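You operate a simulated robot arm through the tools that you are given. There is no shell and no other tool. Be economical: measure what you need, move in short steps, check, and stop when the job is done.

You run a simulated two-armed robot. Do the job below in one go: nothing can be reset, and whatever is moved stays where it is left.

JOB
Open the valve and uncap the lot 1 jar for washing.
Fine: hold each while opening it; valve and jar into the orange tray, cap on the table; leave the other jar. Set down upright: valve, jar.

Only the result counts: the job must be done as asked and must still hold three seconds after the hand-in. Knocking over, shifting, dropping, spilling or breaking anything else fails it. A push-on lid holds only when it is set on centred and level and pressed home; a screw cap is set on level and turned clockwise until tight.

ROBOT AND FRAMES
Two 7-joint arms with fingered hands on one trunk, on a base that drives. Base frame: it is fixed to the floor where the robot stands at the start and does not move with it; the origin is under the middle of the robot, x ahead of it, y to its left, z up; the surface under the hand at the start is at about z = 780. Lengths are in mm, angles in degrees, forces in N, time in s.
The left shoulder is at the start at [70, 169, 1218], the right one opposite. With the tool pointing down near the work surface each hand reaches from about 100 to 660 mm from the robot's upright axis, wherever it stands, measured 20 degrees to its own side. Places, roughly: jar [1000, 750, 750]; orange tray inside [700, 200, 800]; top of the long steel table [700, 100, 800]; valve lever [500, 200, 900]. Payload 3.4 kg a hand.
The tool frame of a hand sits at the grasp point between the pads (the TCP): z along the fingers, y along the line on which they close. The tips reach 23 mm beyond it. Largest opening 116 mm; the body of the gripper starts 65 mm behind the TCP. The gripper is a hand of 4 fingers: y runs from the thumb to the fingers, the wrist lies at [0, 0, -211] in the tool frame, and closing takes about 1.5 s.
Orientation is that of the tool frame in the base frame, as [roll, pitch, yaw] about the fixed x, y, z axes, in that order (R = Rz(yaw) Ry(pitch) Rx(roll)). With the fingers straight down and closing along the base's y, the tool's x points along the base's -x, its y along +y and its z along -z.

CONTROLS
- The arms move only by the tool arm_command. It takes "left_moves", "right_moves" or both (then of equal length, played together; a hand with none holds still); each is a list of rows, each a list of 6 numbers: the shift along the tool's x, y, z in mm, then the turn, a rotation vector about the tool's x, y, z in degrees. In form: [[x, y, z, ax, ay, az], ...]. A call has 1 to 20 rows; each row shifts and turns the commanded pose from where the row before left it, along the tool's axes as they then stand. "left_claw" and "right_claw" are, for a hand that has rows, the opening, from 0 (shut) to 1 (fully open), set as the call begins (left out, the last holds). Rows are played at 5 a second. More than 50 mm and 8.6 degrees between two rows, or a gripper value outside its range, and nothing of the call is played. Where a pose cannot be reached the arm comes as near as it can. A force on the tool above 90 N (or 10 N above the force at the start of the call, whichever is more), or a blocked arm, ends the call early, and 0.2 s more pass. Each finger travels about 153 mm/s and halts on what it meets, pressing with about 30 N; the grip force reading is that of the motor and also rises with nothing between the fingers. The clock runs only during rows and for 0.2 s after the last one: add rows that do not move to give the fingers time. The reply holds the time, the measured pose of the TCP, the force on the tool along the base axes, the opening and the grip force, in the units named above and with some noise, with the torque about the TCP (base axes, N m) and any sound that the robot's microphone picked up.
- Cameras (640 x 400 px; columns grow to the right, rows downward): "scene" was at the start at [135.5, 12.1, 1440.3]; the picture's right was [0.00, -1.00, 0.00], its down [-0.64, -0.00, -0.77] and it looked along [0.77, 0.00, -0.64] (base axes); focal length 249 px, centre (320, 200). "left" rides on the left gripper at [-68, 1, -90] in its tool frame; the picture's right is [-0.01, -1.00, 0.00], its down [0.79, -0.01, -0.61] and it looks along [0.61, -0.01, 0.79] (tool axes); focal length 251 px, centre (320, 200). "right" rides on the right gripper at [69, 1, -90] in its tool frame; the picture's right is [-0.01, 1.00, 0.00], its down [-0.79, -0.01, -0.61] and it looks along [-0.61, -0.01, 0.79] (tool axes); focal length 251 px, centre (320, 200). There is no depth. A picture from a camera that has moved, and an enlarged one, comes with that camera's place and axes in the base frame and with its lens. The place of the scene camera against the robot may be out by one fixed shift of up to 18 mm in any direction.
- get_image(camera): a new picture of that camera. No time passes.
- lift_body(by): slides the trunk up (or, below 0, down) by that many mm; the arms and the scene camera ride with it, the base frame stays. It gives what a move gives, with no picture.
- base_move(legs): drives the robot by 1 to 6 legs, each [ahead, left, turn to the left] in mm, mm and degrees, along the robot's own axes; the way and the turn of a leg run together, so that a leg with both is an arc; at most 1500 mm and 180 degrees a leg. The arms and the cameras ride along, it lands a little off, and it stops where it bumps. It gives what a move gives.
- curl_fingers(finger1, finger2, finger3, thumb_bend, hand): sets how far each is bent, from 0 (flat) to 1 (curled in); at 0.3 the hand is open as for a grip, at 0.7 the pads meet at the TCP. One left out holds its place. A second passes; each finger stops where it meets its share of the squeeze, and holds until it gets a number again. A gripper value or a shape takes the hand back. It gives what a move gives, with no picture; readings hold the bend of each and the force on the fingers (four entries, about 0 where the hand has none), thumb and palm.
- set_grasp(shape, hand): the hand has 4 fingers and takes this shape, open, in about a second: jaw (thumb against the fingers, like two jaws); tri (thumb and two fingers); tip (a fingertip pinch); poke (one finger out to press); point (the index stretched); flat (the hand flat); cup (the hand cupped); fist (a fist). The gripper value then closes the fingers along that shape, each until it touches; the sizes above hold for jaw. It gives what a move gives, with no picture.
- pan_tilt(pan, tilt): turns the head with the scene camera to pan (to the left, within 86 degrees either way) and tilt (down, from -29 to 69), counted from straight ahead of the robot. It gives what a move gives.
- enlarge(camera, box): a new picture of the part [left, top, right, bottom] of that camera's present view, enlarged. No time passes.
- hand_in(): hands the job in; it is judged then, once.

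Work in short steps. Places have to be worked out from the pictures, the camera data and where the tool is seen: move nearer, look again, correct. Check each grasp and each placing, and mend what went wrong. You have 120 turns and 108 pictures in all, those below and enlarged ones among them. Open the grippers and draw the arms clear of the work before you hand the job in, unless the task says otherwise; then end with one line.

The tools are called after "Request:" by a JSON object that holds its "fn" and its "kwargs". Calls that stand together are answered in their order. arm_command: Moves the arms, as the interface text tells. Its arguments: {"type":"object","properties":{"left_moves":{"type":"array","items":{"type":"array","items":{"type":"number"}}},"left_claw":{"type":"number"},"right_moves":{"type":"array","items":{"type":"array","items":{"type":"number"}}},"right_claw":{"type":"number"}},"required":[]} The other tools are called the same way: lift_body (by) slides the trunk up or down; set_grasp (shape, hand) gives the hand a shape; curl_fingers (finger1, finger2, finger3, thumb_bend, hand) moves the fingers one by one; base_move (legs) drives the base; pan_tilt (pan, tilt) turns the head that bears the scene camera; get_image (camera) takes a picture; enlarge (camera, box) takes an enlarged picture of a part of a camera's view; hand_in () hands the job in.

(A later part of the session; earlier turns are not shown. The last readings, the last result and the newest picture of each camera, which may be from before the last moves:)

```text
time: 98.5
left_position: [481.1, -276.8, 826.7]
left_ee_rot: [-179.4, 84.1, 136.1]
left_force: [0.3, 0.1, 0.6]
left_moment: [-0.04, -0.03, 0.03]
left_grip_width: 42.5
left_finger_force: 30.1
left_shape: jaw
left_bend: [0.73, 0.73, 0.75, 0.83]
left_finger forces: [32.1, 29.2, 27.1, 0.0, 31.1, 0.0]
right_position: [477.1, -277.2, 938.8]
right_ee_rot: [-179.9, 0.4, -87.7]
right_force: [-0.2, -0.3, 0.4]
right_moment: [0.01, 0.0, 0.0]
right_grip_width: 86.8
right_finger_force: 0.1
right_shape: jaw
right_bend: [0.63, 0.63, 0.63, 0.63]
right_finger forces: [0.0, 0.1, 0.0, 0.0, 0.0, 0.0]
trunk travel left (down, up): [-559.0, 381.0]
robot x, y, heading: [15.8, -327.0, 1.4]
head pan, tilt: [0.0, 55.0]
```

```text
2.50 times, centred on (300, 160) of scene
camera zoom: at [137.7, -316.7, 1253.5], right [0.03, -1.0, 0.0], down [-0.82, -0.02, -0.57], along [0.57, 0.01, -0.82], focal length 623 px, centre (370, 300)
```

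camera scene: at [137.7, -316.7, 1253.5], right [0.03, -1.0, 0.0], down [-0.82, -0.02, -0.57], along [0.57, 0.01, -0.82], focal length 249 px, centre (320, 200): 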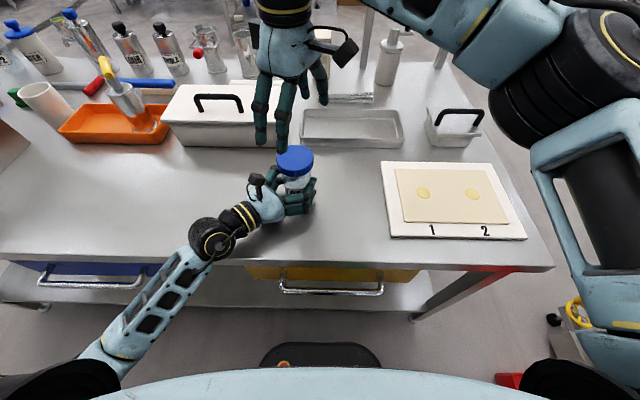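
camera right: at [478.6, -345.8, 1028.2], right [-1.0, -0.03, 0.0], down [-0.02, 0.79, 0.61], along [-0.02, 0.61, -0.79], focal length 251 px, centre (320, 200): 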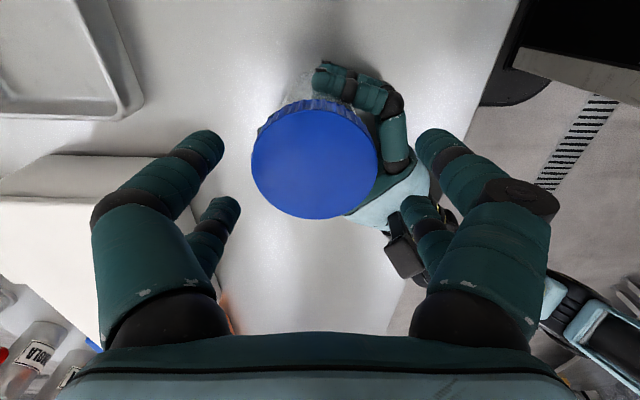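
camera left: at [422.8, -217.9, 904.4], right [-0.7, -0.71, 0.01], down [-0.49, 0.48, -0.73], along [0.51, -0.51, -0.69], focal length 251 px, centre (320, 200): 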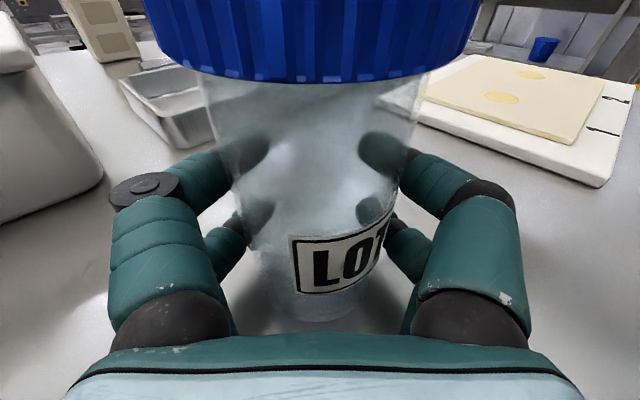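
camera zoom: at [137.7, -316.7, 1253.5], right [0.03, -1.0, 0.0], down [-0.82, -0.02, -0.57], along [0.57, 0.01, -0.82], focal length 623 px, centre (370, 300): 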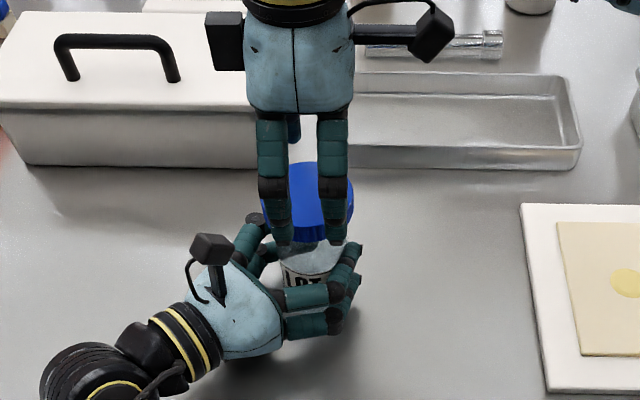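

Well centred and clear of the left camera. I descend 36 mm and close on the cap.

Request:
{"fn": "arm_command", "kwargs": {"right_moves": [[0, 0, 18, 0, 0, 0], [0, 0, 18, 0, 0, 0], [0, 0, 0, 0, 0, 0]]}}

Request:
{"fn": "arm_command", "kwargs": {"right_moves": [[0, 0, 0, 0, 0, 0], [0, 0, 0, 0, 0, 0], [0, 0, 0, 0, 0, 0], [0, 0, 0, 0, 0, 0], [0, 0, 0, 0, 0, 0]], "right_claw": 0}}

Request:
{"fn": "get_image", "kwargs": {"camera": "right"}}

```text
time: 99.3
left_position: [482.8, -278.4, 826.6]
left_ee_rot: [-179.4, 84.0, 136.0]
left_force: [0.4, 0.6, -0.2]
left_moment: [-0.03, -0.06, -0.03]
left_grip_width: 42.7
left_finger_force: 30.4
left_shape: jaw
left_bend: [0.73, 0.73, 0.75, 0.83]
left_finger forces: [32.2, 29.2, 27.3, 0.1, 31.3, 0.0]
right_position: [476.2, -276.3, 902.9]
right_ee_rot: [-180.0, 0.4, -87.8]
right_force: [0.1, 0.5, -0.1]
right_moment: [0.01, 0.03, 0.01]
right_grip_width: 87.5
right_finger_force: 0.0
right_shape: jaw
right_bend: [0.63, 0.63, 0.63, 0.63]
right_finger forces: [0.0, 0.0, 0.0, 0.0, 0.0, 0.1]
trunk travel left (down, up): [-559.0, 381.0]
robot x, y, heading: [15.2, -333.4, 1.2]
head pan, tilt: [0.0, 55.0]
```

```text
time: 100.5
left_position: [481.4, -276.8, 827.1]
left_ee_rot: [-179.4, 84.0, 136.0]
left_force: [-0.7, 0.3, 5.6]
left_moment: [-0.07, 0.08, -0.19]
left_grip_width: 42.4
left_finger_force: 30.0
left_shape: jaw
left_bend: [0.73, 0.73, 0.76, 0.83]
left_finger forces: [33.6, 29.0, 26.0, 0.1, 30.8, 0.1]
right_position: [476.3, -276.7, 902.9]
right_ee_rot: [-179.9, 0.2, -87.8]
right_force: [0.7, 0.0, -8.1]
right_moment: [-0.05, -0.05, 0.22]
right_grip_width: 48.6
right_finger_force: 29.8
right_shape: jaw
right_bend: [0.73, 0.73, 0.72, 0.77]
right_finger forces: [26.8, 27.8, 29.5, 0.1, 26.3, 0.1]
trunk travel left (down, up): [-559.0, 381.0]
robot x, y, heading: [14.5, -335.9, 1.4]
head pan, tilt: [0.0, 55.0]
```

```text
27 pictures are left
camera right: at [478.7, -345.0, 991.4], right [-1.0, -0.03, 0.0], down [-0.02, 0.79, 0.61], along [-0.02, 0.61, -0.79], focal length 251 px, centre (320, 200)
```

right: 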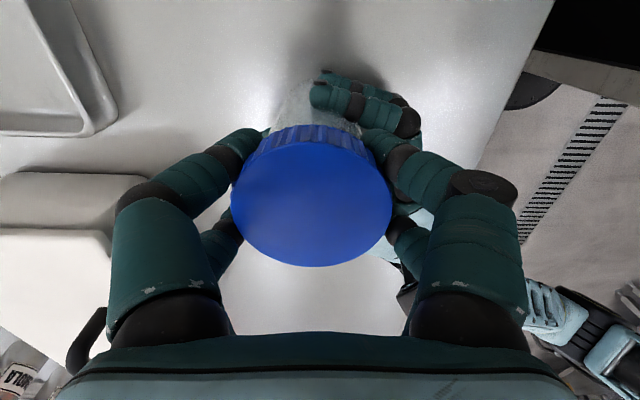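

Cap gripped. I turn it 80° counter-clockwise.

Request:
{"fn": "arm_command", "kwargs": {"right_moves": [[0, 0, 0, 0, 0, -8], [0, 0, 0, 0, 0, -8], [0, 0, 0, 0, 0, -8], [0, 0, 0, 0, 0, -8], [0, 0, 0, 0, 0, -8], [0, 0, 0, 0, 0, -8], [0, 0, 0, 0, 0, -8], [0, 0, 0, 0, 0, -8], [0, 0, 0, 0, 0, -8], [0, 0, 0, 0, 0, -8], [0, 0, 0, 0, 0, 0]]}}

Request:
{"fn": "get_image", "kwargs": {"camera": "left"}}

Request:
{"fn": "get_image", "kwargs": {"camera": "right"}}

```text
time: 102.9
left_position: [481.5, -276.7, 827.9]
left_ee_rot: [-179.9, 84.0, 135.4]
left_force: [-25.4, -7.9, 19.8]
left_moment: [0.63, -1.12, 0.18]
left_grip_width: 43.3
left_finger_force: 30.0
left_shape: jaw
left_bend: [0.75, 0.74, 0.76, 0.83]
left_finger forces: [27.3, 28.1, 32.0, 0.0, 37.3, 0.0]
right_position: [474.8, -277.9, 903.7]
right_ee_rot: [-179.6, -0.1, -7.7]
right_force: [28.6, 9.3, -5.3]
right_moment: [0.32, -0.74, -0.18]
right_grip_width: 49.2
right_finger_force: 29.7
right_shape: jaw
right_bend: [0.74, 0.73, 0.71, 0.77]
right_finger forces: [28.8, 28.1, 29.7, 0.0, 34.0, 0.0]
trunk travel left (down, up): [-559.0, 381.0]
robot x, y, heading: [16.7, -331.5, 1.4]
head pan, tilt: [0.0, 55.0]
```

```text
26 pictures are left
camera left: at [422.0, -218.1, 905.3], right [-0.7, -0.71, 0.01], down [-0.49, 0.48, -0.73], along [0.51, -0.52, -0.69], focal length 251 px, centre (320, 200)
```

left: 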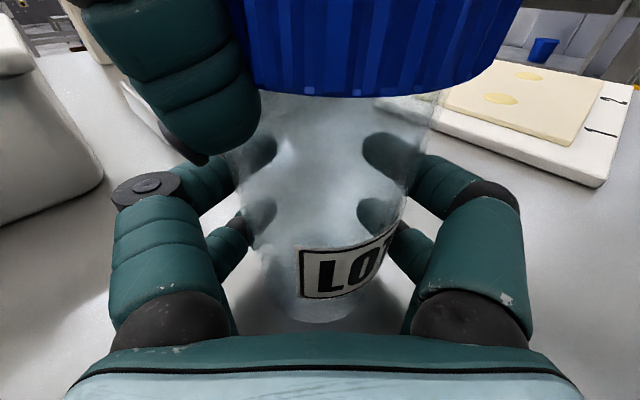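

```text
25 pictures are left
camera right: at [543.4, -286.6, 993.2], right [-0.14, -0.99, -0.01], down [-0.79, 0.11, 0.61], along [-0.6, 0.09, -0.8], focal length 251 px, centre (320, 200)
```

right: 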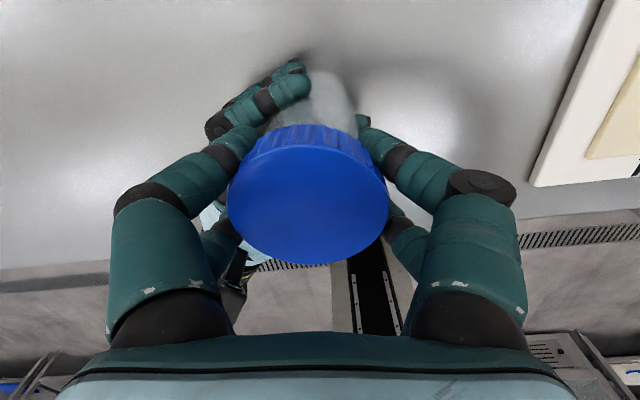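

The cap turned 80° with the jar steady, some lateral strain. I release, recentre by ~5 mm and turn back for the next stroke.

Request:
{"fn": "arm_command", "kwargs": {"right_moves": [[0, 0, 0, 0, 0, 0], [0, 0, 0, 0, 0, 0], [0, 0, 0, 0, 0, 0], [3.6, -3.5, 0, 0, 0, 0], [0, 0, 0, 0, 0, 8], [0, 0, 0, 0, 0, 8], [0, 0, 0, 0, 0, 8], [0, 0, 0, 0, 0, 8], [0, 0, 0, 0, 0, 8], [0, 0, 0, 0, 0, 8], [0, 0, 0, 0, 0, 8], [0, 0, 0, 0, 0, 8], [0, 0, 0, 0, 0, 8], [0, 0, 0, 0, 0, 8], [0, 0, 0, 0, 0, 0]], "right_claw": 0.75}}

Request:
{"fn": "get_image", "kwargs": {"camera": "right"}}

```text
time: 106.1
left_position: [481.9, -276.6, 825.4]
left_ee_rot: [-179.4, 84.0, 136.0]
left_force: [0.2, 0.0, 0.8]
left_moment: [0.06, 0.1, -0.03]
left_grip_width: 42.0
left_finger_force: 30.0
left_shape: jaw
left_bend: [0.74, 0.74, 0.76, 0.83]
left_finger forces: [32.4, 28.8, 27.1, 0.1, 29.0, 0.1]
right_position: [481.0, -273.3, 902.4]
right_ee_rot: [-179.9, 0.3, -87.9]
right_force: [0.4, 0.4, -0.2]
right_moment: [0.0, -0.01, -0.02]
right_grip_width: 86.6
right_finger_force: 0.1
right_shape: jaw
right_bend: [0.63, 0.63, 0.63, 0.63]
right_finger forces: [0.0, 0.0, 0.0, 0.1, 0.1, 0.0]
trunk travel left (down, up): [-559.0, 381.0]
robot x, y, heading: [14.9, -333.3, 1.2]
head pan, tilt: [0.0, 55.0]
```

```text
24 pictures are left
camera right: at [482.6, -342.1, 991.9], right [-1.0, -0.03, 0.0], down [-0.02, 0.79, 0.61], along [-0.02, 0.61, -0.79], focal length 251 px, centre (320, 200)
```

right: 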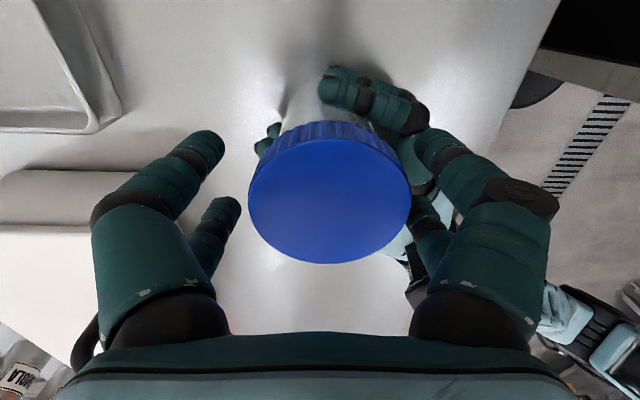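

The cap is centred at about (477,−277); I shift the hand back 5 mm, close and make the second 80° stroke with slight compensation.

Request:
{"fn": "arm_command", "kwargs": {"right_moves": [[4, 4.1, 0, 0, 0, 0], [0, 0, 0, 0, 0, 0]]}}

Request:
{"fn": "arm_command", "kwargs": {"right_moves": [[0, 0, 0, 0, 0, 0], [0, 0, 0, 0, 0, 0], [0, 0, 0, 0, 0, 0], [0, 0, 0, 0, 0, 0], [0, 0, 0, 0, 0, 0], [0, 0, 0, 0, 0, -8], [0, 0, 0, 0, 0, -8], [0, 0, 0, 0, 0, -8], [0, 0, 0, 0, 0, -8], [0.5, 0, 0, 0, 0, -8], [0.5, 0, 0, 0, 0, -8], [0.5, 0, 0, 0, 0, -8], [0.5, 0, 0, 0, 0, -8], [0.5, 0, 0, 0, 0, -8], [0.5, 0, 0, 0, 0, -8], [0, 0, 0, 0, 0, 0]], "right_claw": 0}}

Request:
{"fn": "get_image", "kwargs": {"camera": "left"}}

```text
time: 106.7
left_position: [480.9, -276.8, 826.2]
left_ee_rot: [-179.5, 84.0, 136.0]
left_force: [-0.2, -0.1, 0.8]
left_moment: [0.03, 0.08, 0.0]
left_grip_width: 42.3
left_finger_force: 29.8
left_shape: jaw
left_bend: [0.74, 0.74, 0.76, 0.83]
left_finger forces: [32.4, 28.8, 27.5, 0.0, 29.3, 0.0]
right_position: [475.9, -277.6, 902.8]
right_ee_rot: [-180.0, 0.3, -87.8]
right_force: [0.5, -0.8, -0.2]
right_moment: [-0.03, -0.02, 0.01]
right_grip_width: 86.5
right_finger_force: 0.0
right_shape: jaw
right_bend: [0.63, 0.63, 0.63, 0.63]
right_finger forces: [0.0, 0.0, 0.1, 0.0, 0.1, 0.1]
trunk travel left (down, up): [-559.0, 381.0]
robot x, y, heading: [15.6, -331.8, 1.5]
head pan, tilt: [0.0, 55.0]
```

```text
time: 110.1
left_position: [481.3, -277.4, 827.4]
left_ee_rot: [-179.6, 84.0, 135.8]
left_force: [-21.1, -20.1, 14.6]
left_moment: [1.01, -1.22, 0.27]
left_grip_width: 43.1
left_finger_force: 29.7
left_shape: jaw
left_bend: [0.75, 0.74, 0.75, 0.81]
left_finger forces: [27.2, 27.2, 36.4, 0.1, 42.0, 0.1]
right_position: [478.6, -279.0, 903.8]
right_ee_rot: [-179.6, -0.1, -7.7]
right_force: [24.7, 20.2, -0.1]
right_moment: [0.46, -0.45, -0.31]
right_grip_width: 43.6
right_finger_force: 29.9
right_shape: jaw
right_bend: [0.74, 0.73, 0.72, 0.78]
right_finger forces: [26.1, 27.6, 35.9, 0.1, 33.5, 0.0]
trunk travel left (down, up): [-559.0, 381.0]
robot x, y, heading: [11.9, -332.1, 1.4]
head pan, tilt: [0.0, 55.0]
```

```text
23 pictures are left
camera left: at [421.9, -218.3, 905.0], right [-0.7, -0.71, 0.01], down [-0.49, 0.48, -0.73], along [0.51, -0.52, -0.69], focal length 251 px, centre (320, 200)
```

left: 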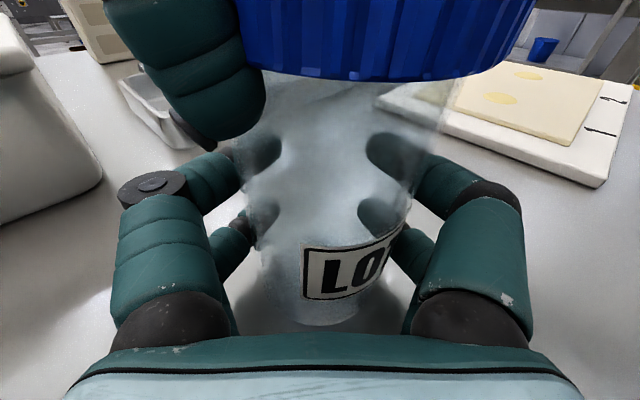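

Lateral strain again, but the cap turns. I release, turn back and do a third stroke with more compensation.

Request:
{"fn": "arm_command", "kwargs": {"right_moves": [[0, 0, 0, 0, 0, 0], [0, 0, 0, 0, 0, 0], [0, 0, 0, 0, 0, 0], [-3, 1, 0, 0, 0, 0], [0, 0, 0, 0, 0, 8], [0, 0, 0, 0, 0, 8], [0, 0, 0, 0, 0, 8], [0, 0, 0, 0, 0, 8], [0, 0, 0, 0, 0, 8], [0, 0, 0, 0, 0, 8], [0, 0, 0, 0, 0, 8], [0, 0, 0, 0, 0, 8], [0, 0, 0, 0, 0, 8], [0, 0, 0, 0, 0, 8], [0, 0, 0, 0, 0, 0]], "right_claw": 0.75}}

Request:
{"fn": "get_image", "kwargs": {"camera": "right"}}

Request:
{"fn": "get_image", "kwargs": {"camera": "left"}}

```text
time: 113.3
left_position: [480.9, -276.2, 825.8]
left_ee_rot: [-179.4, 84.0, 136.0]
left_force: [-0.3, 1.6, 2.4]
left_moment: [0.07, 0.16, -0.06]
left_grip_width: 41.4
left_finger_force: 29.8
left_shape: jaw
left_bend: [0.74, 0.74, 0.76, 0.82]
left_finger forces: [33.4, 31.3, 30.3, 0.0, 30.5, 0.0]
right_position: [475.7, -279.6, 903.3]
right_ee_rot: [-179.9, 0.2, -87.9]
right_force: [-0.5, -0.1, -1.1]
right_moment: [0.02, -0.01, 0.01]
right_grip_width: 86.6
right_finger_force: 0.0
right_shape: jaw
right_bend: [0.63, 0.63, 0.63, 0.63]
right_finger forces: [0.0, 0.0, 0.0, 0.0, 0.0, 0.1]
trunk travel left (down, up): [-559.0, 381.0]
robot x, y, heading: [13.0, -331.0, 1.1]
head pan, tilt: [0.0, 55.0]
```

```text
22 pictures are left
camera right: at [477.1, -348.9, 991.8], right [-1.0, -0.03, 0.0], down [-0.02, 0.79, 0.61], along [-0.02, 0.61, -0.79], focal length 251 px, centre (320, 200)
```

right: 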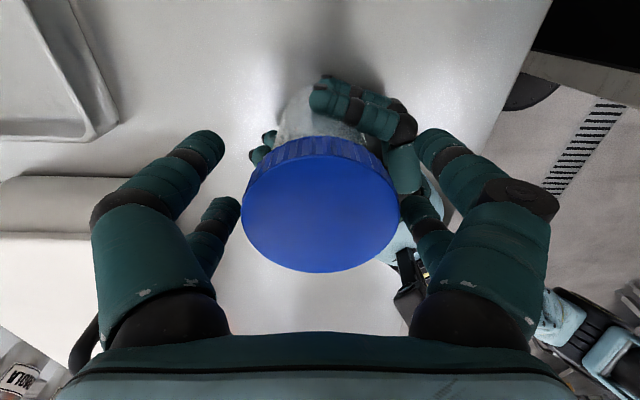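

```text
21 pictures are left
camera left: at [422.6, -217.7, 904.5], right [-0.7, -0.71, 0.01], down [-0.49, 0.48, -0.73], along [0.51, -0.51, -0.69], focal length 251 px, centre (320, 200)
```

left: 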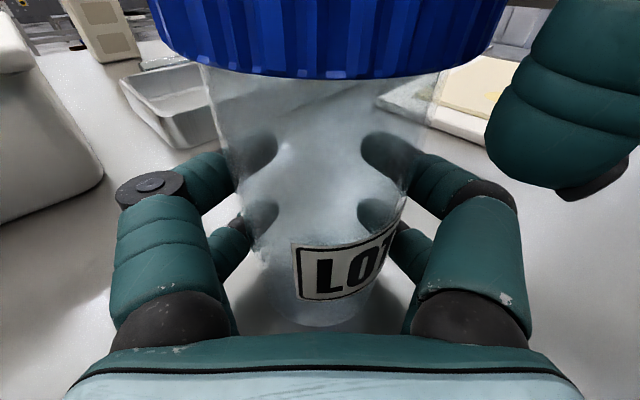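

Third stroke, with compensation, followed by a check.

Request:
{"fn": "arm_command", "kwargs": {"right_moves": [[0, 0, 0, 0, 0, 0], [0, 0, 0, 0, 0, 0], [0, 0, 0, 0, 0, 0], [0, 0, 0, 0, 0, 0], [0, 0, 0, 0, 0, 0], [0, 0, 0, 0, 0, -8], [0, 0, 0, 0, 0, -8], [0.5, 0, 0, 0, 0, -8], [0.5, 0, 0, 0, 0, -8], [1, -0.5, 0, 0, 0, -8], [1, -0.5, 0, 0, 0, -8], [1, -0.5, 0, 0, 0, -8], [1, -0.5, 0, 0, 0, -8], [1, -0.5, 0, 0, 0, -8], [1, -0.5, 0, 0, 0, -8], [0, 0, 0, 0, 0, 0]], "right_claw": 0}}

Request:
{"fn": "arm_command", "kwargs": {"right_moves": [[0, 0, -3, 0, 0, 0], [0, 0, -3, 0, 0, 0], [0, 0, 0, 0, 0, 0]]}}

Request:
{"fn": "get_image", "kwargs": {"camera": "left"}}

```text
time: 116.7
left_position: [480.6, -276.7, 826.0]
left_ee_rot: [-179.5, 84.0, 135.7]
left_force: [-9.4, -30.4, 13.2]
left_moment: [1.21, -0.66, 0.32]
left_grip_width: 42.6
left_finger_force: 30.2
left_shape: jaw
left_bend: [0.75, 0.74, 0.76, 0.79]
left_finger forces: [30.8, 26.9, 37.7, 0.0, 46.3, 0.0]
right_position: [481.5, -281.7, 903.5]
right_ee_rot: [-179.5, 0.0, -7.7]
right_force: [11.7, 28.3, -3.1]
right_moment: [0.64, -0.19, -0.32]
right_grip_width: 42.3
right_finger_force: 29.8
right_shape: jaw
right_bend: [0.74, 0.73, 0.72, 0.78]
right_finger forces: [22.4, 26.4, 37.2, 0.0, 34.4, 0.0]
trunk travel left (down, up): [-559.0, 381.0]
robot x, y, heading: [13.5, -331.3, 1.3]
head pan, tilt: [0.0, 55.0]
```

```text
time: 117.5
left_position: [482.7, -276.4, 828.2]
left_ee_rot: [179.9, 84.4, 135.3]
left_force: [-9.8, -24.4, 35.6]
left_moment: [1.11, -0.57, 0.25]
left_grip_width: 42.7
left_finger_force: 29.6
left_shape: jaw
left_bend: [0.75, 0.74, 0.76, 0.79]
left_finger forces: [31.7, 27.6, 35.1, 0.1, 44.5, 0.0]
right_position: [482.9, -281.4, 908.0]
right_ee_rot: [-179.5, 0.1, -7.8]
right_force: [10.0, 25.6, -37.0]
right_moment: [0.69, -0.3, -0.32]
right_grip_width: 42.1
right_finger_force: 29.7
right_shape: jaw
right_bend: [0.73, 0.73, 0.72, 0.77]
right_finger forces: [26.5, 30.3, 37.2, 0.0, 34.1, 0.0]
trunk travel left (down, up): [-559.0, 381.0]
robot x, y, heading: [13.5, -336.6, 1.4]
head pan, tilt: [0.0, 55.0]
```

```text
20 pictures are left
camera left: at [422.6, -217.7, 906.7], right [-0.7, -0.71, 0.01], down [-0.49, 0.47, -0.73], along [0.52, -0.52, -0.68], focal length 251 px, centre (320, 200)
```

left: 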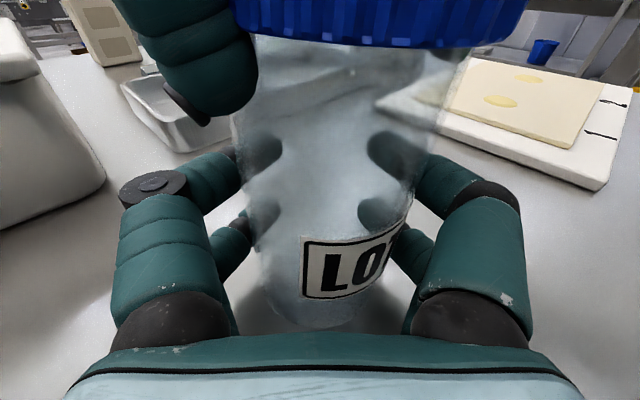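

Still a 37 N pull at +6 mm, so it isn't free yet. I ease back down, release and look at the neutral state.

Request:
{"fn": "arm_command", "kwargs": {"right_moves": [[0, 0, 3, 0, 0, 0], [0, 0, 0, 0, 0, 0]]}}

Request:
{"fn": "arm_command", "kwargs": {"right_moves": [[0, 0, 0, 0, 0, 0], [0, 0, 0, 0, 0, 0], [0, 0, 0, 0, 0, 0], [-6, 1, 0, 0, 0, 0], [0, 0, 0, 0, 0, 8], [0, 0, 0, 0, 0, 8], [0, 0, 0, 0, 0, 8], [0, 0, 0, 0, 0, 8], [0, 0, 0, 0, 0, 8], [0, 0, 0, 0, 0, 8], [0, 0, 0, 0, 0, 8], [0, 0, 0, 0, 0, 8], [0, 0, 0, 0, 0, 8], [0, 0, 0, 0, 0, 8], [0, 0, 0, 0, 0, 0]], "right_claw": 0.75}}

Request:
{"fn": "get_image", "kwargs": {"camera": "left"}}

Request:
{"fn": "get_image", "kwargs": {"camera": "right"}}

```text
time: 118.1
left_position: [480.8, -276.4, 827.1]
left_ee_rot: [-179.7, 84.1, 135.7]
left_force: [-8.1, -24.7, 29.3]
left_moment: [1.01, -0.49, 0.15]
left_grip_width: 42.6
left_finger_force: 30.1
left_shape: jaw
left_bend: [0.75, 0.74, 0.76, 0.79]
left_finger forces: [31.9, 27.8, 34.8, 0.0, 43.0, 0.1]
right_position: [482.8, -281.9, 906.0]
right_ee_rot: [-179.6, 0.0, -7.8]
right_force: [7.5, 24.8, -30.2]
right_moment: [0.73, -0.18, -0.25]
right_grip_width: 42.2
right_finger_force: 29.8
right_shape: jaw
right_bend: [0.73, 0.73, 0.72, 0.77]
right_finger forces: [25.6, 29.2, 35.7, 0.0, 33.1, 0.1]
trunk travel left (down, up): [-559.0, 381.0]
robot x, y, heading: [15.0, -330.0, 1.0]
head pan, tilt: [0.0, 55.0]
```

```text
time: 121.3
left_position: [481.8, -276.8, 825.9]
left_ee_rot: [-179.5, 84.0, 136.2]
left_force: [-1.7, 1.0, 1.4]
left_moment: [0.02, 0.12, -0.04]
left_grip_width: 41.3
left_finger_force: 30.1
left_shape: jaw
left_bend: [0.74, 0.74, 0.76, 0.81]
left_finger forces: [32.3, 31.2, 30.7, 0.0, 31.0, 0.1]
right_position: [475.1, -282.4, 906.7]
right_ee_rot: [-179.8, 0.2, -87.9]
right_force: [0.3, 0.3, -0.9]
right_moment: [0.0, 0.01, 0.01]
right_grip_width: 86.8
right_finger_force: 0.1
right_shape: jaw
right_bend: [0.63, 0.63, 0.63, 0.63]
right_finger forces: [0.0, 0.0, 0.0, 0.0, 0.0, 0.1]
trunk travel left (down, up): [-559.0, 381.0]
robot x, y, heading: [9.5, -334.1, 1.4]
head pan, tilt: [0.0, 55.0]
```

```text
19 pictures are left
camera left: at [422.6, -217.8, 904.4], right [-0.7, -0.71, 0.01], down [-0.49, 0.48, -0.73], along [0.51, -0.51, -0.69], focal length 251 px, centre (320, 200)
```

left: 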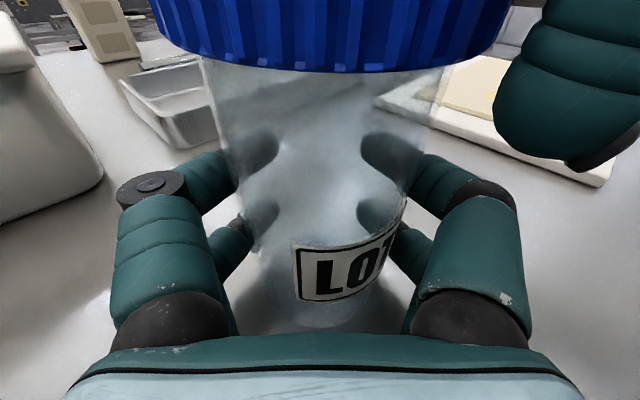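

```text
18 pictures are left
camera right: at [478.2, -351.0, 995.0], right [-1.0, -0.03, 0.0], down [-0.02, 0.79, 0.61], along [-0.02, 0.61, -0.79], focal length 251 px, centre (320, 200)
```

right: 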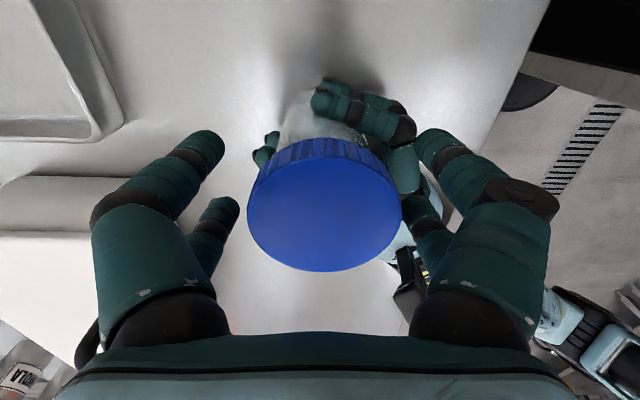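

The cap has risen about 1 mm, so it is unscrewing. I do a fourth stroke.

Request:
{"fn": "arm_command", "kwargs": {"right_moves": [[0, 0, 1, 0, 0, 0], [0, 0, 0, 0, 0, 0], [0, 0, 0, 0, 0, 0], [0, 0, 0, 0, 0, 0], [0, 0, 0, 0, 0, 0], [0, 0, 0, 0, 0, -8], [0, 0, 0, 0, 0, -8], [0.5, -0.5, 0, 0, 0, -8], [0.5, -0.5, 0, 0, 0, -8], [1, -1.2, 0, 0, 0, -8], [1, -1.2, 0, 0, 0, -8], [1, -1.2, 0, 0, 0, -8], [1, -1.2, 0, 0, 0, -8], [1, -1.2, 0, 0, 0, -8], [1, -1.2, 0, 0, 0, -8], [0, 0, 0, 0, 0, 0]], "right_claw": 0}}

Request:
{"fn": "arm_command", "kwargs": {"right_moves": [[0, 0, 0, 0, 0, 0], [0, 0, 0, 0, 0, 0], [0, 0, 0, 0, 0, 0], [-6, 6, 0, 0, 0, 0], [0, 0, 0, 0, 0, 8], [0, 0, 0, 0, 0, 8], [0, 0, 0, 0, 0, 8], [0, 0, 0, 0, 0, 8], [0, 0, 0, 0, 0, 8], [0, 0, 0, 0, 0, 8], [0, 0, 0, 0, 0, 8], [0, 0, 0, 0, 0, 8], [0, 0, 0, 0, 0, 8], [0, 0, 0, 0, 0, 8], [0, 0, 0, 0, 0, 0]], "right_claw": 0.75}}

Request:
{"fn": "get_image", "kwargs": {"camera": "left"}}

```text
time: 124.7
left_position: [480.0, -278.1, 825.7]
left_ee_rot: [-179.9, 83.9, 135.4]
left_force: [-14.6, -16.6, 8.4]
left_moment: [0.97, -0.85, 0.44]
left_grip_width: 41.6
left_finger_force: 30.1
left_shape: jaw
left_bend: [0.75, 0.74, 0.76, 0.8]
left_finger forces: [27.4, 27.9, 36.1, 0.0, 42.2, 0.0]
right_position: [486.5, -281.2, 905.6]
right_ee_rot: [-179.6, 0.0, -7.7]
right_force: [15.7, 15.0, 1.4]
right_moment: [0.1, -0.07, -0.52]
right_grip_width: 29.4
right_finger_force: 30.2
right_shape: jaw
right_bend: [0.78, 0.75, 0.72, 0.85]
right_finger forces: [2.5, 25.0, 39.5, 0.0, 4.0, 0.0]
trunk travel left (down, up): [-559.0, 381.0]
robot x, y, heading: [10.9, -329.6, 1.2]
head pan, tilt: [0.0, 55.0]
```

```text
time: 127.9
left_position: [481.0, -276.9, 826.9]
left_ee_rot: [-179.5, 84.0, 135.9]
left_force: [1.2, 1.3, 4.4]
left_moment: [0.07, 0.14, -0.04]
left_grip_width: 41.1
left_finger_force: 30.5
left_shape: jaw
left_bend: [0.75, 0.74, 0.76, 0.82]
left_finger forces: [32.9, 31.5, 30.5, 0.1, 30.3, 0.0]
right_position: [480.5, -286.1, 904.9]
right_ee_rot: [-179.9, 0.3, -87.9]
right_force: [0.5, 1.1, -0.1]
right_moment: [0.0, -0.02, -0.01]
right_grip_width: 86.9
right_finger_force: 0.0
right_shape: jaw
right_bend: [0.63, 0.63, 0.63, 0.63]
right_finger forces: [0.0, 0.0, 0.0, 0.0, 0.0, 0.0]
trunk travel left (down, up): [-559.0, 381.0]
robot x, y, heading: [19.2, -331.4, 1.5]
head pan, tilt: [0.0, 55.0]
```

```text
17 pictures are left
camera left: at [422.6, -217.7, 904.5], right [-0.7, -0.71, 0.01], down [-0.49, 0.48, -0.73], along [0.51, -0.51, -0.69], focal length 251 px, centre (320, 200)
```

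left: 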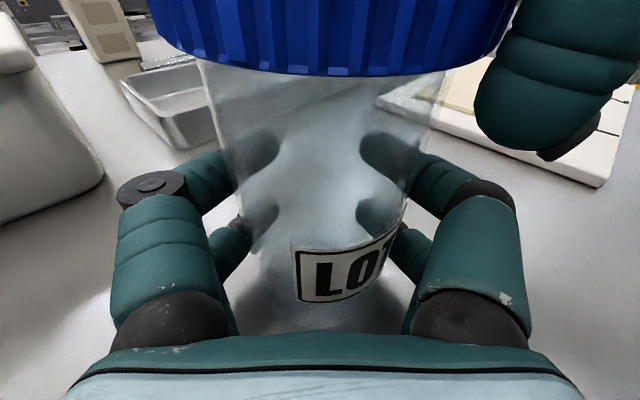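

The hand had drifted off the cap's centre (grip slipped); re-evaluating, the cap axis is about (478,−274). I recentre, and repeat the stroke with pure rotation.

Request:
{"fn": "arm_command", "kwargs": {"right_moves": [[-12, 2.1, 3, 0, 0, 0], [0, 0, 0, 0, 0, 0]]}}

Request:
{"fn": "arm_command", "kwargs": {"right_moves": [[0, 0, 0, 0, 0, 0], [0, 0, 0, 0, 0, 0], [0, 0, 0, 0, 0, 0], [0, 0, 0, 0, 0, 0], [0, 0, 0, 0, 0, 0], [0, 0, 0, 0, 0, -8], [0, 0, 0, 0, 0, -8], [0, 0, 0, 0, 0, -8], [0, 0, 0, 0, 0, -8], [0, 0, 0, 0, 0, -8], [0, 0, 0, 0, 0, 0]], "right_claw": 0}}

```text
time: 128.5
left_position: [480.2, -276.8, 825.9]
left_ee_rot: [-179.7, 84.0, 135.9]
left_force: [1.1, 0.9, 4.3]
left_moment: [0.07, 0.11, -0.05]
left_grip_width: 41.2
left_finger_force: 30.2
left_shape: jaw
left_bend: [0.75, 0.74, 0.76, 0.82]
left_finger forces: [32.9, 31.1, 30.9, 0.0, 30.2, 0.0]
right_position: [476.6, -273.6, 901.3]
right_ee_rot: [-179.9, 0.3, -87.8]
right_force: [-0.4, -0.2, 1.1]
right_moment: [0.02, 0.02, 0.02]
right_grip_width: 86.7
right_finger_force: 0.0
right_shape: jaw
right_bend: [0.63, 0.63, 0.63, 0.63]
right_finger forces: [0.0, 0.0, 0.0, 0.1, 0.0, 0.0]
trunk travel left (down, up): [-559.0, 381.0]
robot x, y, heading: [14.7, -331.4, 1.5]
head pan, tilt: [0.0, 55.0]
```

```text
time: 130.9
left_position: [481.2, -275.2, 825.7]
left_ee_rot: [-178.9, 83.9, 136.4]
left_force: [14.3, -16.2, -2.9]
left_moment: [0.09, 0.47, 0.75]
left_grip_width: 31.1
left_finger_force: 30.1
left_shape: jaw
left_bend: [0.79, 0.79, 0.79, 0.79]
left_finger forces: [25.3, 22.2, 25.5, 0.1, 35.3, 0.1]
right_position: [476.9, -274.0, 901.9]
right_ee_rot: [-179.8, 0.1, -47.6]
right_force: [-14.6, 15.5, 0.5]
right_moment: [1.14, 0.61, -0.78]
right_grip_width: 39.2
right_finger_force: 29.1
right_shape: jaw
right_bend: [0.73, 0.75, 0.75, 0.76]
right_finger forces: [24.7, 35.9, 41.9, 0.0, 32.4, 0.0]
trunk travel left (down, up): [-559.0, 381.0]
robot x, y, heading: [15.5, -330.9, 1.4]
head pan, tilt: [0.0, 55.0]
```

The left grip width changed markedly (41→31). I look before continuing.

Request:
{"fn": "get_image", "kwargs": {"camera": "left"}}

Request:
{"fn": "enlarge", "kwargs": {"camera": "scene", "box": [220, 80, 380, 240]}}

```text
16 pictures are left
camera left: at [422.9, -217.9, 903.7], right [-0.7, -0.71, 0.01], down [-0.5, 0.48, -0.73], along [0.51, -0.51, -0.69], focal length 251 px, centre (320, 200)
```

left: 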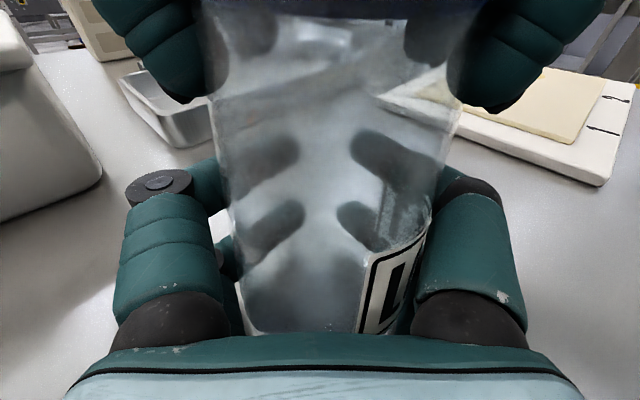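

```text
2.50 times, centred on (300, 160) of scene
camera zoom: at [137.9, -316.6, 1253.4], right [0.03, -1.0, 0.0], down [-0.82, -0.02, -0.57], along [0.57, 0.01, -0.82], focal length 623 px, centre (370, 300)
```

zoom: 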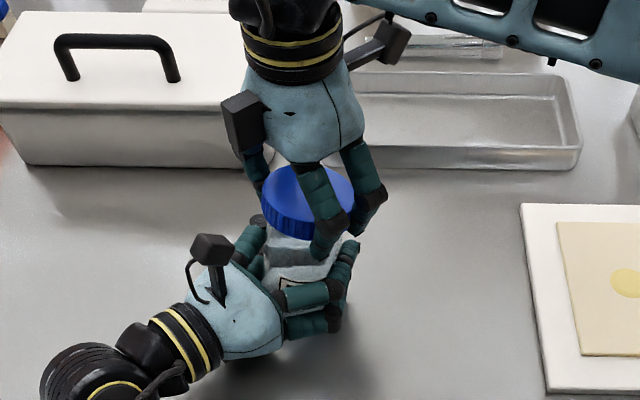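

The jar has turned with the cap and slid toward the left palm – the left pads gripped past its axis. While the right hand holds the cap, I open the left hand and back it off 60 mm to see.

Request:
{"fn": "arm_command", "kwargs": {"left_moves": [[0, 0, 0, 0, 0, 0], [0, 0, 0, 0, 0, 0], [0, 0, 0, 0, 0, 0], [0, 0, 0, 0, 0, 0], [3.1, 0, -29.8, 0, 0, 0], [3.1, 0, -29.8, 0, 0, 0], [0, 0, 0, 0, 0, 0]], "left_claw": 1}}

Request:
{"fn": "get_image", "kwargs": {"camera": "left"}}

Request:
{"fn": "get_image", "kwargs": {"camera": "right"}}

```text
time: 132.5
left_position: [438.0, -234.5, 825.4]
left_ee_rot: [-179.1, 84.0, 136.3]
left_force: [0.6, -0.1, -0.3]
left_moment: [0.0, 0.0, 0.02]
left_grip_width: 115.7
left_finger_force: 0.0
left_shape: jaw
left_bend: [0.3, 0.3, 0.3, 0.3]
left_finger forces: [0.0, 0.1, 0.0, 0.0, 0.0, 0.1]
right_position: [478.8, -275.0, 901.6]
right_ee_rot: [-179.6, 0.2, -47.8]
right_force: [0.6, 0.6, -1.4]
right_moment: [-0.02, 0.0, 0.0]
right_grip_width: 39.2
right_finger_force: 30.0
right_shape: jaw
right_bend: [0.74, 0.75, 0.75, 0.77]
right_finger forces: [31.6, 34.1, 36.7, 0.0, 31.5, 0.0]
trunk travel left (down, up): [-559.0, 381.0]
robot x, y, heading: [15.0, -333.1, 1.3]
head pan, tilt: [0.0, 55.0]
```

```text
14 pictures are left
camera left: at [379.5, -175.5, 904.4], right [-0.7, -0.71, 0.01], down [-0.5, 0.48, -0.73], along [0.51, -0.51, -0.69], focal length 251 px, centre (320, 200)
```

left: 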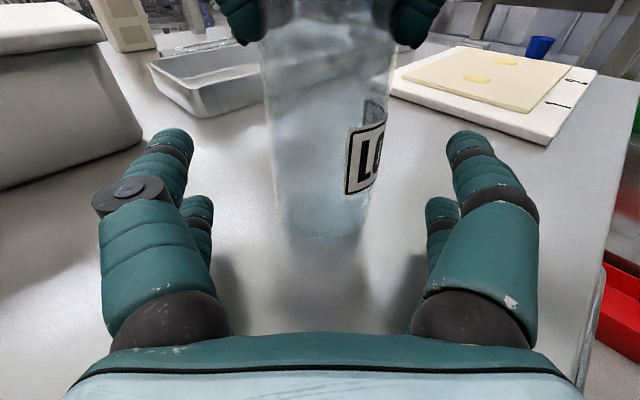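

```text
13 pictures are left
camera right: at [523.3, -325.0, 990.8], right [-0.75, -0.67, 0.0], down [-0.53, 0.59, 0.61], along [-0.4, 0.46, -0.79], focal length 251 px, centre (320, 200)
```

right: 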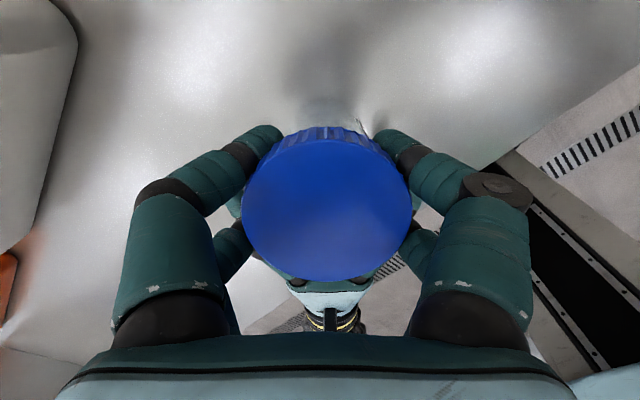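

The jar leans ~6° but stands, held by the cap. I straighten it with the right hand, then re-approach with the left slightly short of the axis and regrip.

Request:
{"fn": "arm_command", "kwargs": {"left_moves": [[0, 0, 0, 0, 0, 0], [0, 0, 0, 0, 0, 0], [-2.7, 0, 26, 0, 0, 0], [-2.7, 0, 26, 0, 0, 0], [0, 0, 0, 0, 0, 0]], "right_moves": [[0, 0, 0, 0, 2.9, 0], [0, 0, 0, 0, 2.8, 0], [0, 0, 0, 0, 0, 0], [0, 0, 0, 0, 0, 0], [0, 0, 0, 0, 0, 0]]}}

Request:
{"fn": "arm_command", "kwargs": {"left_moves": [[0, 0, 0, 0, 0, 0], [0, 0, 0, 0, 0, 0], [0, 0, 0, 0, 0, 0], [0, 0, 0, 0, 0, 0], [0, 0, 0, 0, 0, 0], [0, 0, 0, 0, 0, 0], [0, 0, 0, 0, 0, 0]], "left_claw": 0}}

Request:
{"fn": "get_image", "kwargs": {"camera": "left"}}

```text
time: 133.7
left_position: [474.1, -271.2, 826.2]
left_ee_rot: [-179.3, 84.0, 136.2]
left_force: [0.1, 0.0, -0.5]
left_moment: [-0.02, 0.0, -0.01]
left_grip_width: 116.0
left_finger_force: 0.1
left_shape: jaw
left_bend: [0.3, 0.3, 0.3, 0.3]
left_finger forces: [0.0, 0.0, 0.0, 0.0, 0.0, 0.1]
right_position: [476.9, -273.0, 902.0]
right_ee_rot: [-179.7, -5.5, -47.7]
right_force: [-0.2, 0.1, -0.8]
right_moment: [0.04, 0.0, -0.02]
right_grip_width: 39.5
right_finger_force: 30.2
right_shape: jaw
right_bend: [0.74, 0.75, 0.75, 0.77]
right_finger forces: [31.0, 33.9, 37.0, 0.0, 31.5, 0.0]
trunk travel left (down, up): [-559.0, 381.0]
robot x, y, heading: [11.3, -331.0, 1.3]
head pan, tilt: [0.0, 55.0]
```

```text
time: 135.3
left_position: [474.6, -269.3, 826.6]
left_ee_rot: [-179.3, 84.0, 136.2]
left_force: [0.9, -7.9, 0.2]
left_moment: [0.23, 0.05, 0.17]
left_grip_width: 45.4
left_finger_force: 30.2
left_shape: jaw
left_bend: [0.73, 0.74, 0.74, 0.78]
left_finger forces: [28.4, 27.6, 28.6, 0.1, 31.7, 0.1]
right_position: [476.3, -272.8, 902.0]
right_ee_rot: [-179.7, -5.6, -47.8]
right_force: [-1.4, 7.0, -0.6]
right_moment: [0.36, 0.03, -0.19]
right_grip_width: 39.0
right_finger_force: 30.3
right_shape: jaw
right_bend: [0.74, 0.75, 0.75, 0.77]
right_finger forces: [28.7, 34.3, 38.7, 0.0, 32.2, 0.0]
trunk travel left (down, up): [-559.0, 381.0]
robot x, y, heading: [19.6, -329.9, 1.4]
head pan, tilt: [0.0, 55.0]
```

```text
12 pictures are left
camera left: at [415.3, -211.8, 904.3], right [-0.7, -0.71, 0.01], down [-0.5, 0.48, -0.73], along [0.51, -0.51, -0.69], focal length 251 px, centre (320, 200)
```

left: 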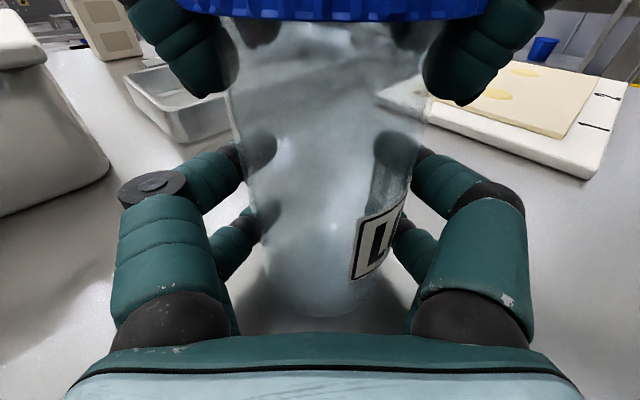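

The cap now sits ~7 mm higher: it is unscrewing, and the right tips had been gripping the neck as well. I release the right hand, level it, raise 12 mm, and turn back for another stroke.

Request:
{"fn": "arm_command", "kwargs": {"right_moves": [[0, 0, 0, 0, 0, 0], [0, 0, 0, 0, 0, 0], [0, 0, 0, 0, 0, 0], [0, 0, -6, 0, -2.9, 0], [0, 0, -6, 0, -2.8, 0], [0, 0, 0, 0, 0, 8], [0, 0, 0, 0, 0, 8], [0, 0, 0, 0, 0, 8], [0, 0, 0, 0, 0, 8], [0, 0, 0, 0, 0, 8], [0, 0, 0, 0, 0, 0]], "right_claw": 0.75}}

Request:
{"fn": "get_image", "kwargs": {"camera": "right"}}

Request:
{"fn": "get_image", "kwargs": {"camera": "left"}}

```text
time: 137.7
left_position: [474.5, -270.3, 826.9]
left_ee_rot: [-179.2, 84.0, 136.2]
left_force: [-0.6, -0.4, 0.1]
left_moment: [0.03, -0.04, -0.03]
left_grip_width: 45.3
left_finger_force: 30.3
left_shape: jaw
left_bend: [0.73, 0.73, 0.74, 0.79]
left_finger forces: [29.6, 29.5, 28.5, 0.0, 29.5, 0.0]
right_position: [477.7, -273.2, 914.0]
right_ee_rot: [-180.0, 0.3, -87.9]
right_force: [0.6, 0.1, -0.4]
right_moment: [-0.03, -0.02, 0.01]
right_grip_width: 86.7
right_finger_force: 0.1
right_shape: jaw
right_bend: [0.63, 0.63, 0.63, 0.63]
right_finger forces: [0.1, 0.0, 0.0, 0.0, 0.1, 0.1]
trunk travel left (down, up): [-559.0, 381.0]
robot x, y, heading: [14.6, -331.8, 1.7]
head pan, tilt: [0.0, 55.0]
```

```text
11 pictures are left
camera right: at [478.9, -341.4, 1002.5], right [-1.0, -0.03, 0.0], down [-0.02, 0.79, 0.61], along [-0.02, 0.61, -0.79], focal length 251 px, centre (320, 200)
```

right: 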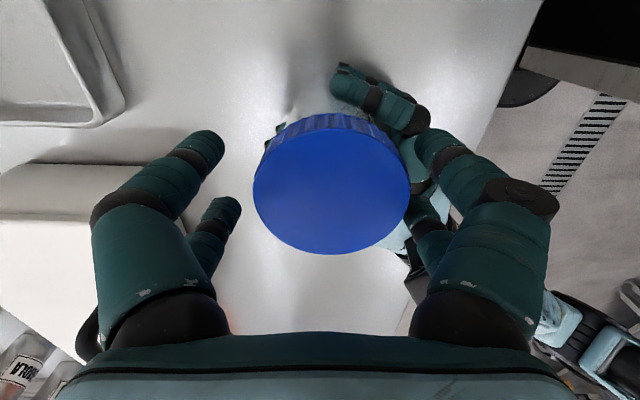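

```text
10 pictures are left
camera left: at [415.3, -211.8, 904.4], right [-0.7, -0.71, 0.01], down [-0.5, 0.48, -0.73], along [0.51, -0.51, -0.69], focal length 251 px, centre (320, 200)
```

left: 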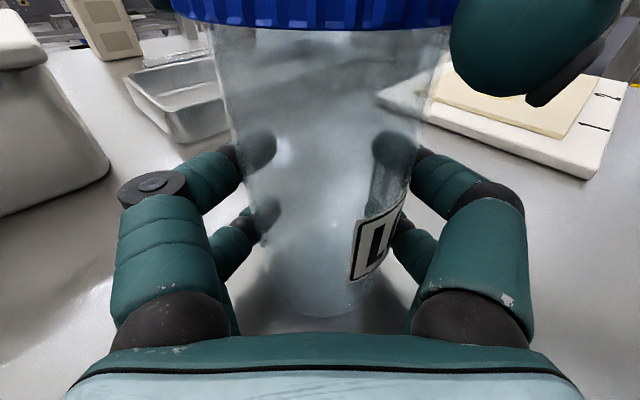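

Cap centre ≈(473,−274). I align, grip at z≈912 and make an 80° stroke.

Request:
{"fn": "arm_command", "kwargs": {"right_moves": [[0.7, 4, 2, 0, 0, 0], [0, 0, 0, 0, 0, 0]]}}

Request:
{"fn": "arm_command", "kwargs": {"right_moves": [[0, 0, 0, 0, 0, 0], [0, 0, 0, 0, 0, 0], [0, 0, 0, 0, 0, 0], [0, 0, 0, 0, 0, 0], [0, 0, 0, 0, 0, 0], [0, 0, 0, 0, 0, -8], [0, 0, 0, 0, 0, -8], [0, 0, 0, 0, 0, -8], [0, 0, 0, 0, 0, -8], [0, 0, 0, 0, 0, -8], [0, 0, 0, 0, 0, -8], [0, 0, 0, 0, 0, -8], [0, 0, 0, 0, 0, -8], [0, 0, 0, 0, 0, -8], [0, 0, 0, 0, 0, -8], [0, 0, 0, 0, 0, 0]], "right_claw": 0}}

```text
time: 138.3
left_position: [474.0, -270.1, 825.4]
left_ee_rot: [-179.2, 84.0, 136.2]
left_force: [-0.4, 0.3, -0.4]
left_moment: [0.04, 0.0, 0.01]
left_grip_width: 45.4
left_finger_force: 30.0
left_shape: jaw
left_bend: [0.73, 0.73, 0.74, 0.79]
left_finger forces: [29.7, 29.5, 28.5, 0.0, 29.5, 0.0]
right_position: [471.9, -274.3, 912.8]
right_ee_rot: [-180.0, 0.3, -87.8]
right_force: [-0.5, -0.4, 0.0]
right_moment: [-0.01, -0.01, 0.01]
right_grip_width: 86.6
right_finger_force: 0.2
right_shape: jaw
right_bend: [0.63, 0.63, 0.63, 0.63]
right_finger forces: [0.0, 0.0, 0.0, 0.0, 0.1, 0.0]
trunk travel left (down, up): [-559.0, 381.0]
robot x, y, heading: [18.1, -328.9, 1.3]
head pan, tilt: [0.0, 55.0]
```

```text
time: 141.7
left_position: [474.2, -270.4, 826.6]
left_ee_rot: [-178.8, 83.8, 136.7]
left_force: [13.3, -34.2, -1.6]
left_moment: [0.4, 1.25, 3.4]
left_grip_width: 24.6
left_finger_force: 30.0
left_shape: jaw
left_bend: [0.78, 0.81, 0.82, 0.83]
left_finger forces: [24.9, 24.5, 47.2, 0.0, 32.5, 1.2]
right_position: [472.9, -272.9, 911.5]
right_ee_rot: [-179.4, 0.0, -7.6]
right_force: [-13.4, 34.0, 1.1]
right_moment: [2.58, -0.13, -3.34]
right_grip_width: 47.2
right_finger_force: 30.2
right_shape: jaw
right_bend: [0.73, 0.73, 0.74, 0.77]
right_finger forces: [20.7, 60.7, 38.5, 0.0, 53.9, 0.0]
trunk travel left (down, up): [-559.0, 381.0]
robot x, y, heading: [16.4, -333.3, 1.3]
head pan, tilt: [0.0, 55.0]
```

Torque shot up to 3.4 N m and the left grip narrowed. I look at the state before doing more.

Request:
{"fn": "get_image", "kwargs": {"camera": "left"}}

```text
9 pictures are left
camera left: at [415.2, -212.0, 904.1], right [-0.7, -0.71, 0.01], down [-0.5, 0.48, -0.73], along [0.51, -0.52, -0.69], focal length 251 px, centre (320, 200)
```

left: 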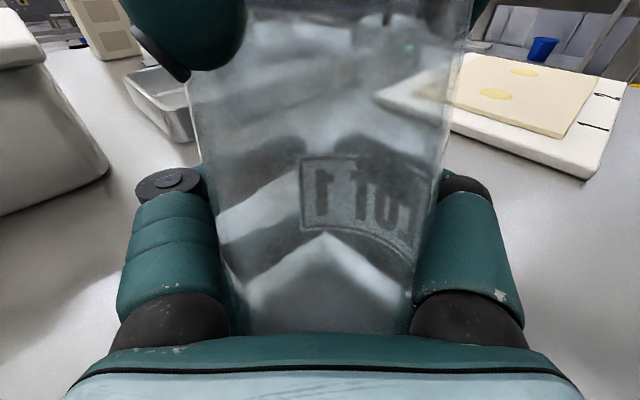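

The jar turned with the cap because the right fingertips reach below the risen cap and pinch the body too. I open and back off the left hand again while the right holds it.

Request:
{"fn": "arm_command", "kwargs": {"left_moves": [[0, 0, 0, 0, 0, 0], [0, 0, 0, 0, 0, 0], [0, 0, 0, 0, 0, 0], [0, 0, 0, 0, 0, 0], [3.1, 0, -29.8, 0, 0, 0], [3.1, 0, -29.8, 0, 0, 0], [3.1, 0, -29.8, 0, 0, 0], [0, 0, 0, 0, 0, 0]], "left_claw": 1}}

Request:
{"fn": "get_image", "kwargs": {"camera": "left"}}

```text
time: 143.5
left_position: [410.6, -206.1, 828.1]
left_ee_rot: [-179.3, 84.1, 136.2]
left_force: [-0.5, 0.3, 0.1]
left_moment: [-0.01, 0.01, -0.01]
left_grip_width: 116.3
left_finger_force: 0.1
left_shape: jaw
left_bend: [0.3, 0.3, 0.3, 0.3]
left_finger forces: [0.0, 0.0, 0.0, 0.0, 0.0, 0.0]
right_position: [474.5, -275.1, 911.9]
right_ee_rot: [-179.7, 0.0, -7.8]
right_force: [-0.2, 0.0, -2.1]
right_moment: [-0.01, -0.03, -0.03]
right_grip_width: 44.7
right_finger_force: 29.8
right_shape: jaw
right_bend: [0.74, 0.73, 0.74, 0.78]
right_finger forces: [35.0, 35.5, 38.1, 0.0, 36.4, 0.0]
trunk travel left (down, up): [-559.0, 381.0]
robot x, y, heading: [16.6, -332.5, 1.4]
head pan, tilt: [0.0, 55.0]
```

```text
8 pictures are left
camera left: at [351.9, -148.6, 906.4], right [-0.7, -0.71, 0.01], down [-0.5, 0.48, -0.73], along [0.51, -0.51, -0.69], focal length 251 px, centre (320, 200)
```

left: 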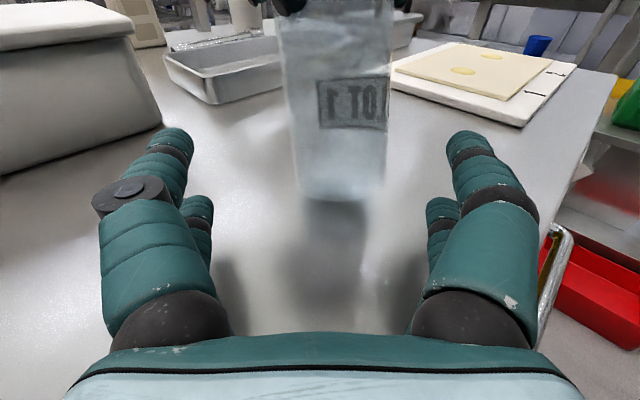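

The jar leans ~5° in the right grip, bottom near the table. I straighten it and lower slightly to feel contact.

Request:
{"fn": "arm_command", "kwargs": {"right_moves": [[0, 0, 0, -1.8, 2.3, 0], [0, 0, 0, -1.7, 2.3, 0], [0, 0, 0, 0, 0, 0]]}}

Request:
{"fn": "arm_command", "kwargs": {"right_moves": [[0, 0, 2, 0, 0, 0], [0, 0, 2, 0, 0, 0], [0, 0, 0, 0, 0, 0]]}}

```text
time: 144.3
left_position: [410.7, -208.1, 828.7]
left_ee_rot: [-179.5, 84.0, 136.1]
left_force: [0.6, 1.0, -0.3]
left_moment: [0.01, -0.02, 0.01]
left_grip_width: 115.9
left_finger_force: 0.1
left_shape: jaw
left_bend: [0.3, 0.3, 0.3, 0.3]
left_finger forces: [0.0, 0.0, 0.0, 0.0, 0.1, 0.1]
right_position: [472.3, -272.7, 911.2]
right_ee_rot: [176.8, -4.5, -7.7]
right_force: [-0.3, 0.7, -2.7]
right_moment: [-0.01, -0.02, 0.02]
right_grip_width: 44.9
right_finger_force: 29.9
right_shape: jaw
right_bend: [0.74, 0.73, 0.74, 0.78]
right_finger forces: [34.6, 35.4, 37.8, 0.0, 36.0, 0.0]
trunk travel left (down, up): [-559.0, 381.0]
robot x, y, heading: [14.9, -332.8, 1.4]
head pan, tilt: [0.0, 55.0]
```

```text
time: 145.1
left_position: [411.6, -207.3, 827.1]
left_ee_rot: [-179.3, 84.0, 136.0]
left_force: [0.1, -0.9, 0.4]
left_moment: [-0.01, -0.02, -0.03]
left_grip_width: 115.9
left_finger_force: 0.0
left_shape: jaw
left_bend: [0.3, 0.3, 0.3, 0.3]
left_finger forces: [0.1, 0.1, 0.0, 0.0, 0.0, 0.0]
right_position: [472.7, -274.9, 908.2]
right_ee_rot: [176.8, -4.6, -7.8]
right_force: [0.0, 0.3, -2.4]
right_moment: [0.0, -0.01, 0.0]
right_grip_width: 45.1
right_finger_force: 30.5
right_shape: jaw
right_bend: [0.74, 0.73, 0.74, 0.78]
right_finger forces: [34.5, 35.5, 37.7, 0.0, 36.0, 0.0]
trunk travel left (down, up): [-559.0, 381.0]
robot x, y, heading: [14.4, -329.8, 1.2]
head pan, tilt: [0.0, 55.0]
```

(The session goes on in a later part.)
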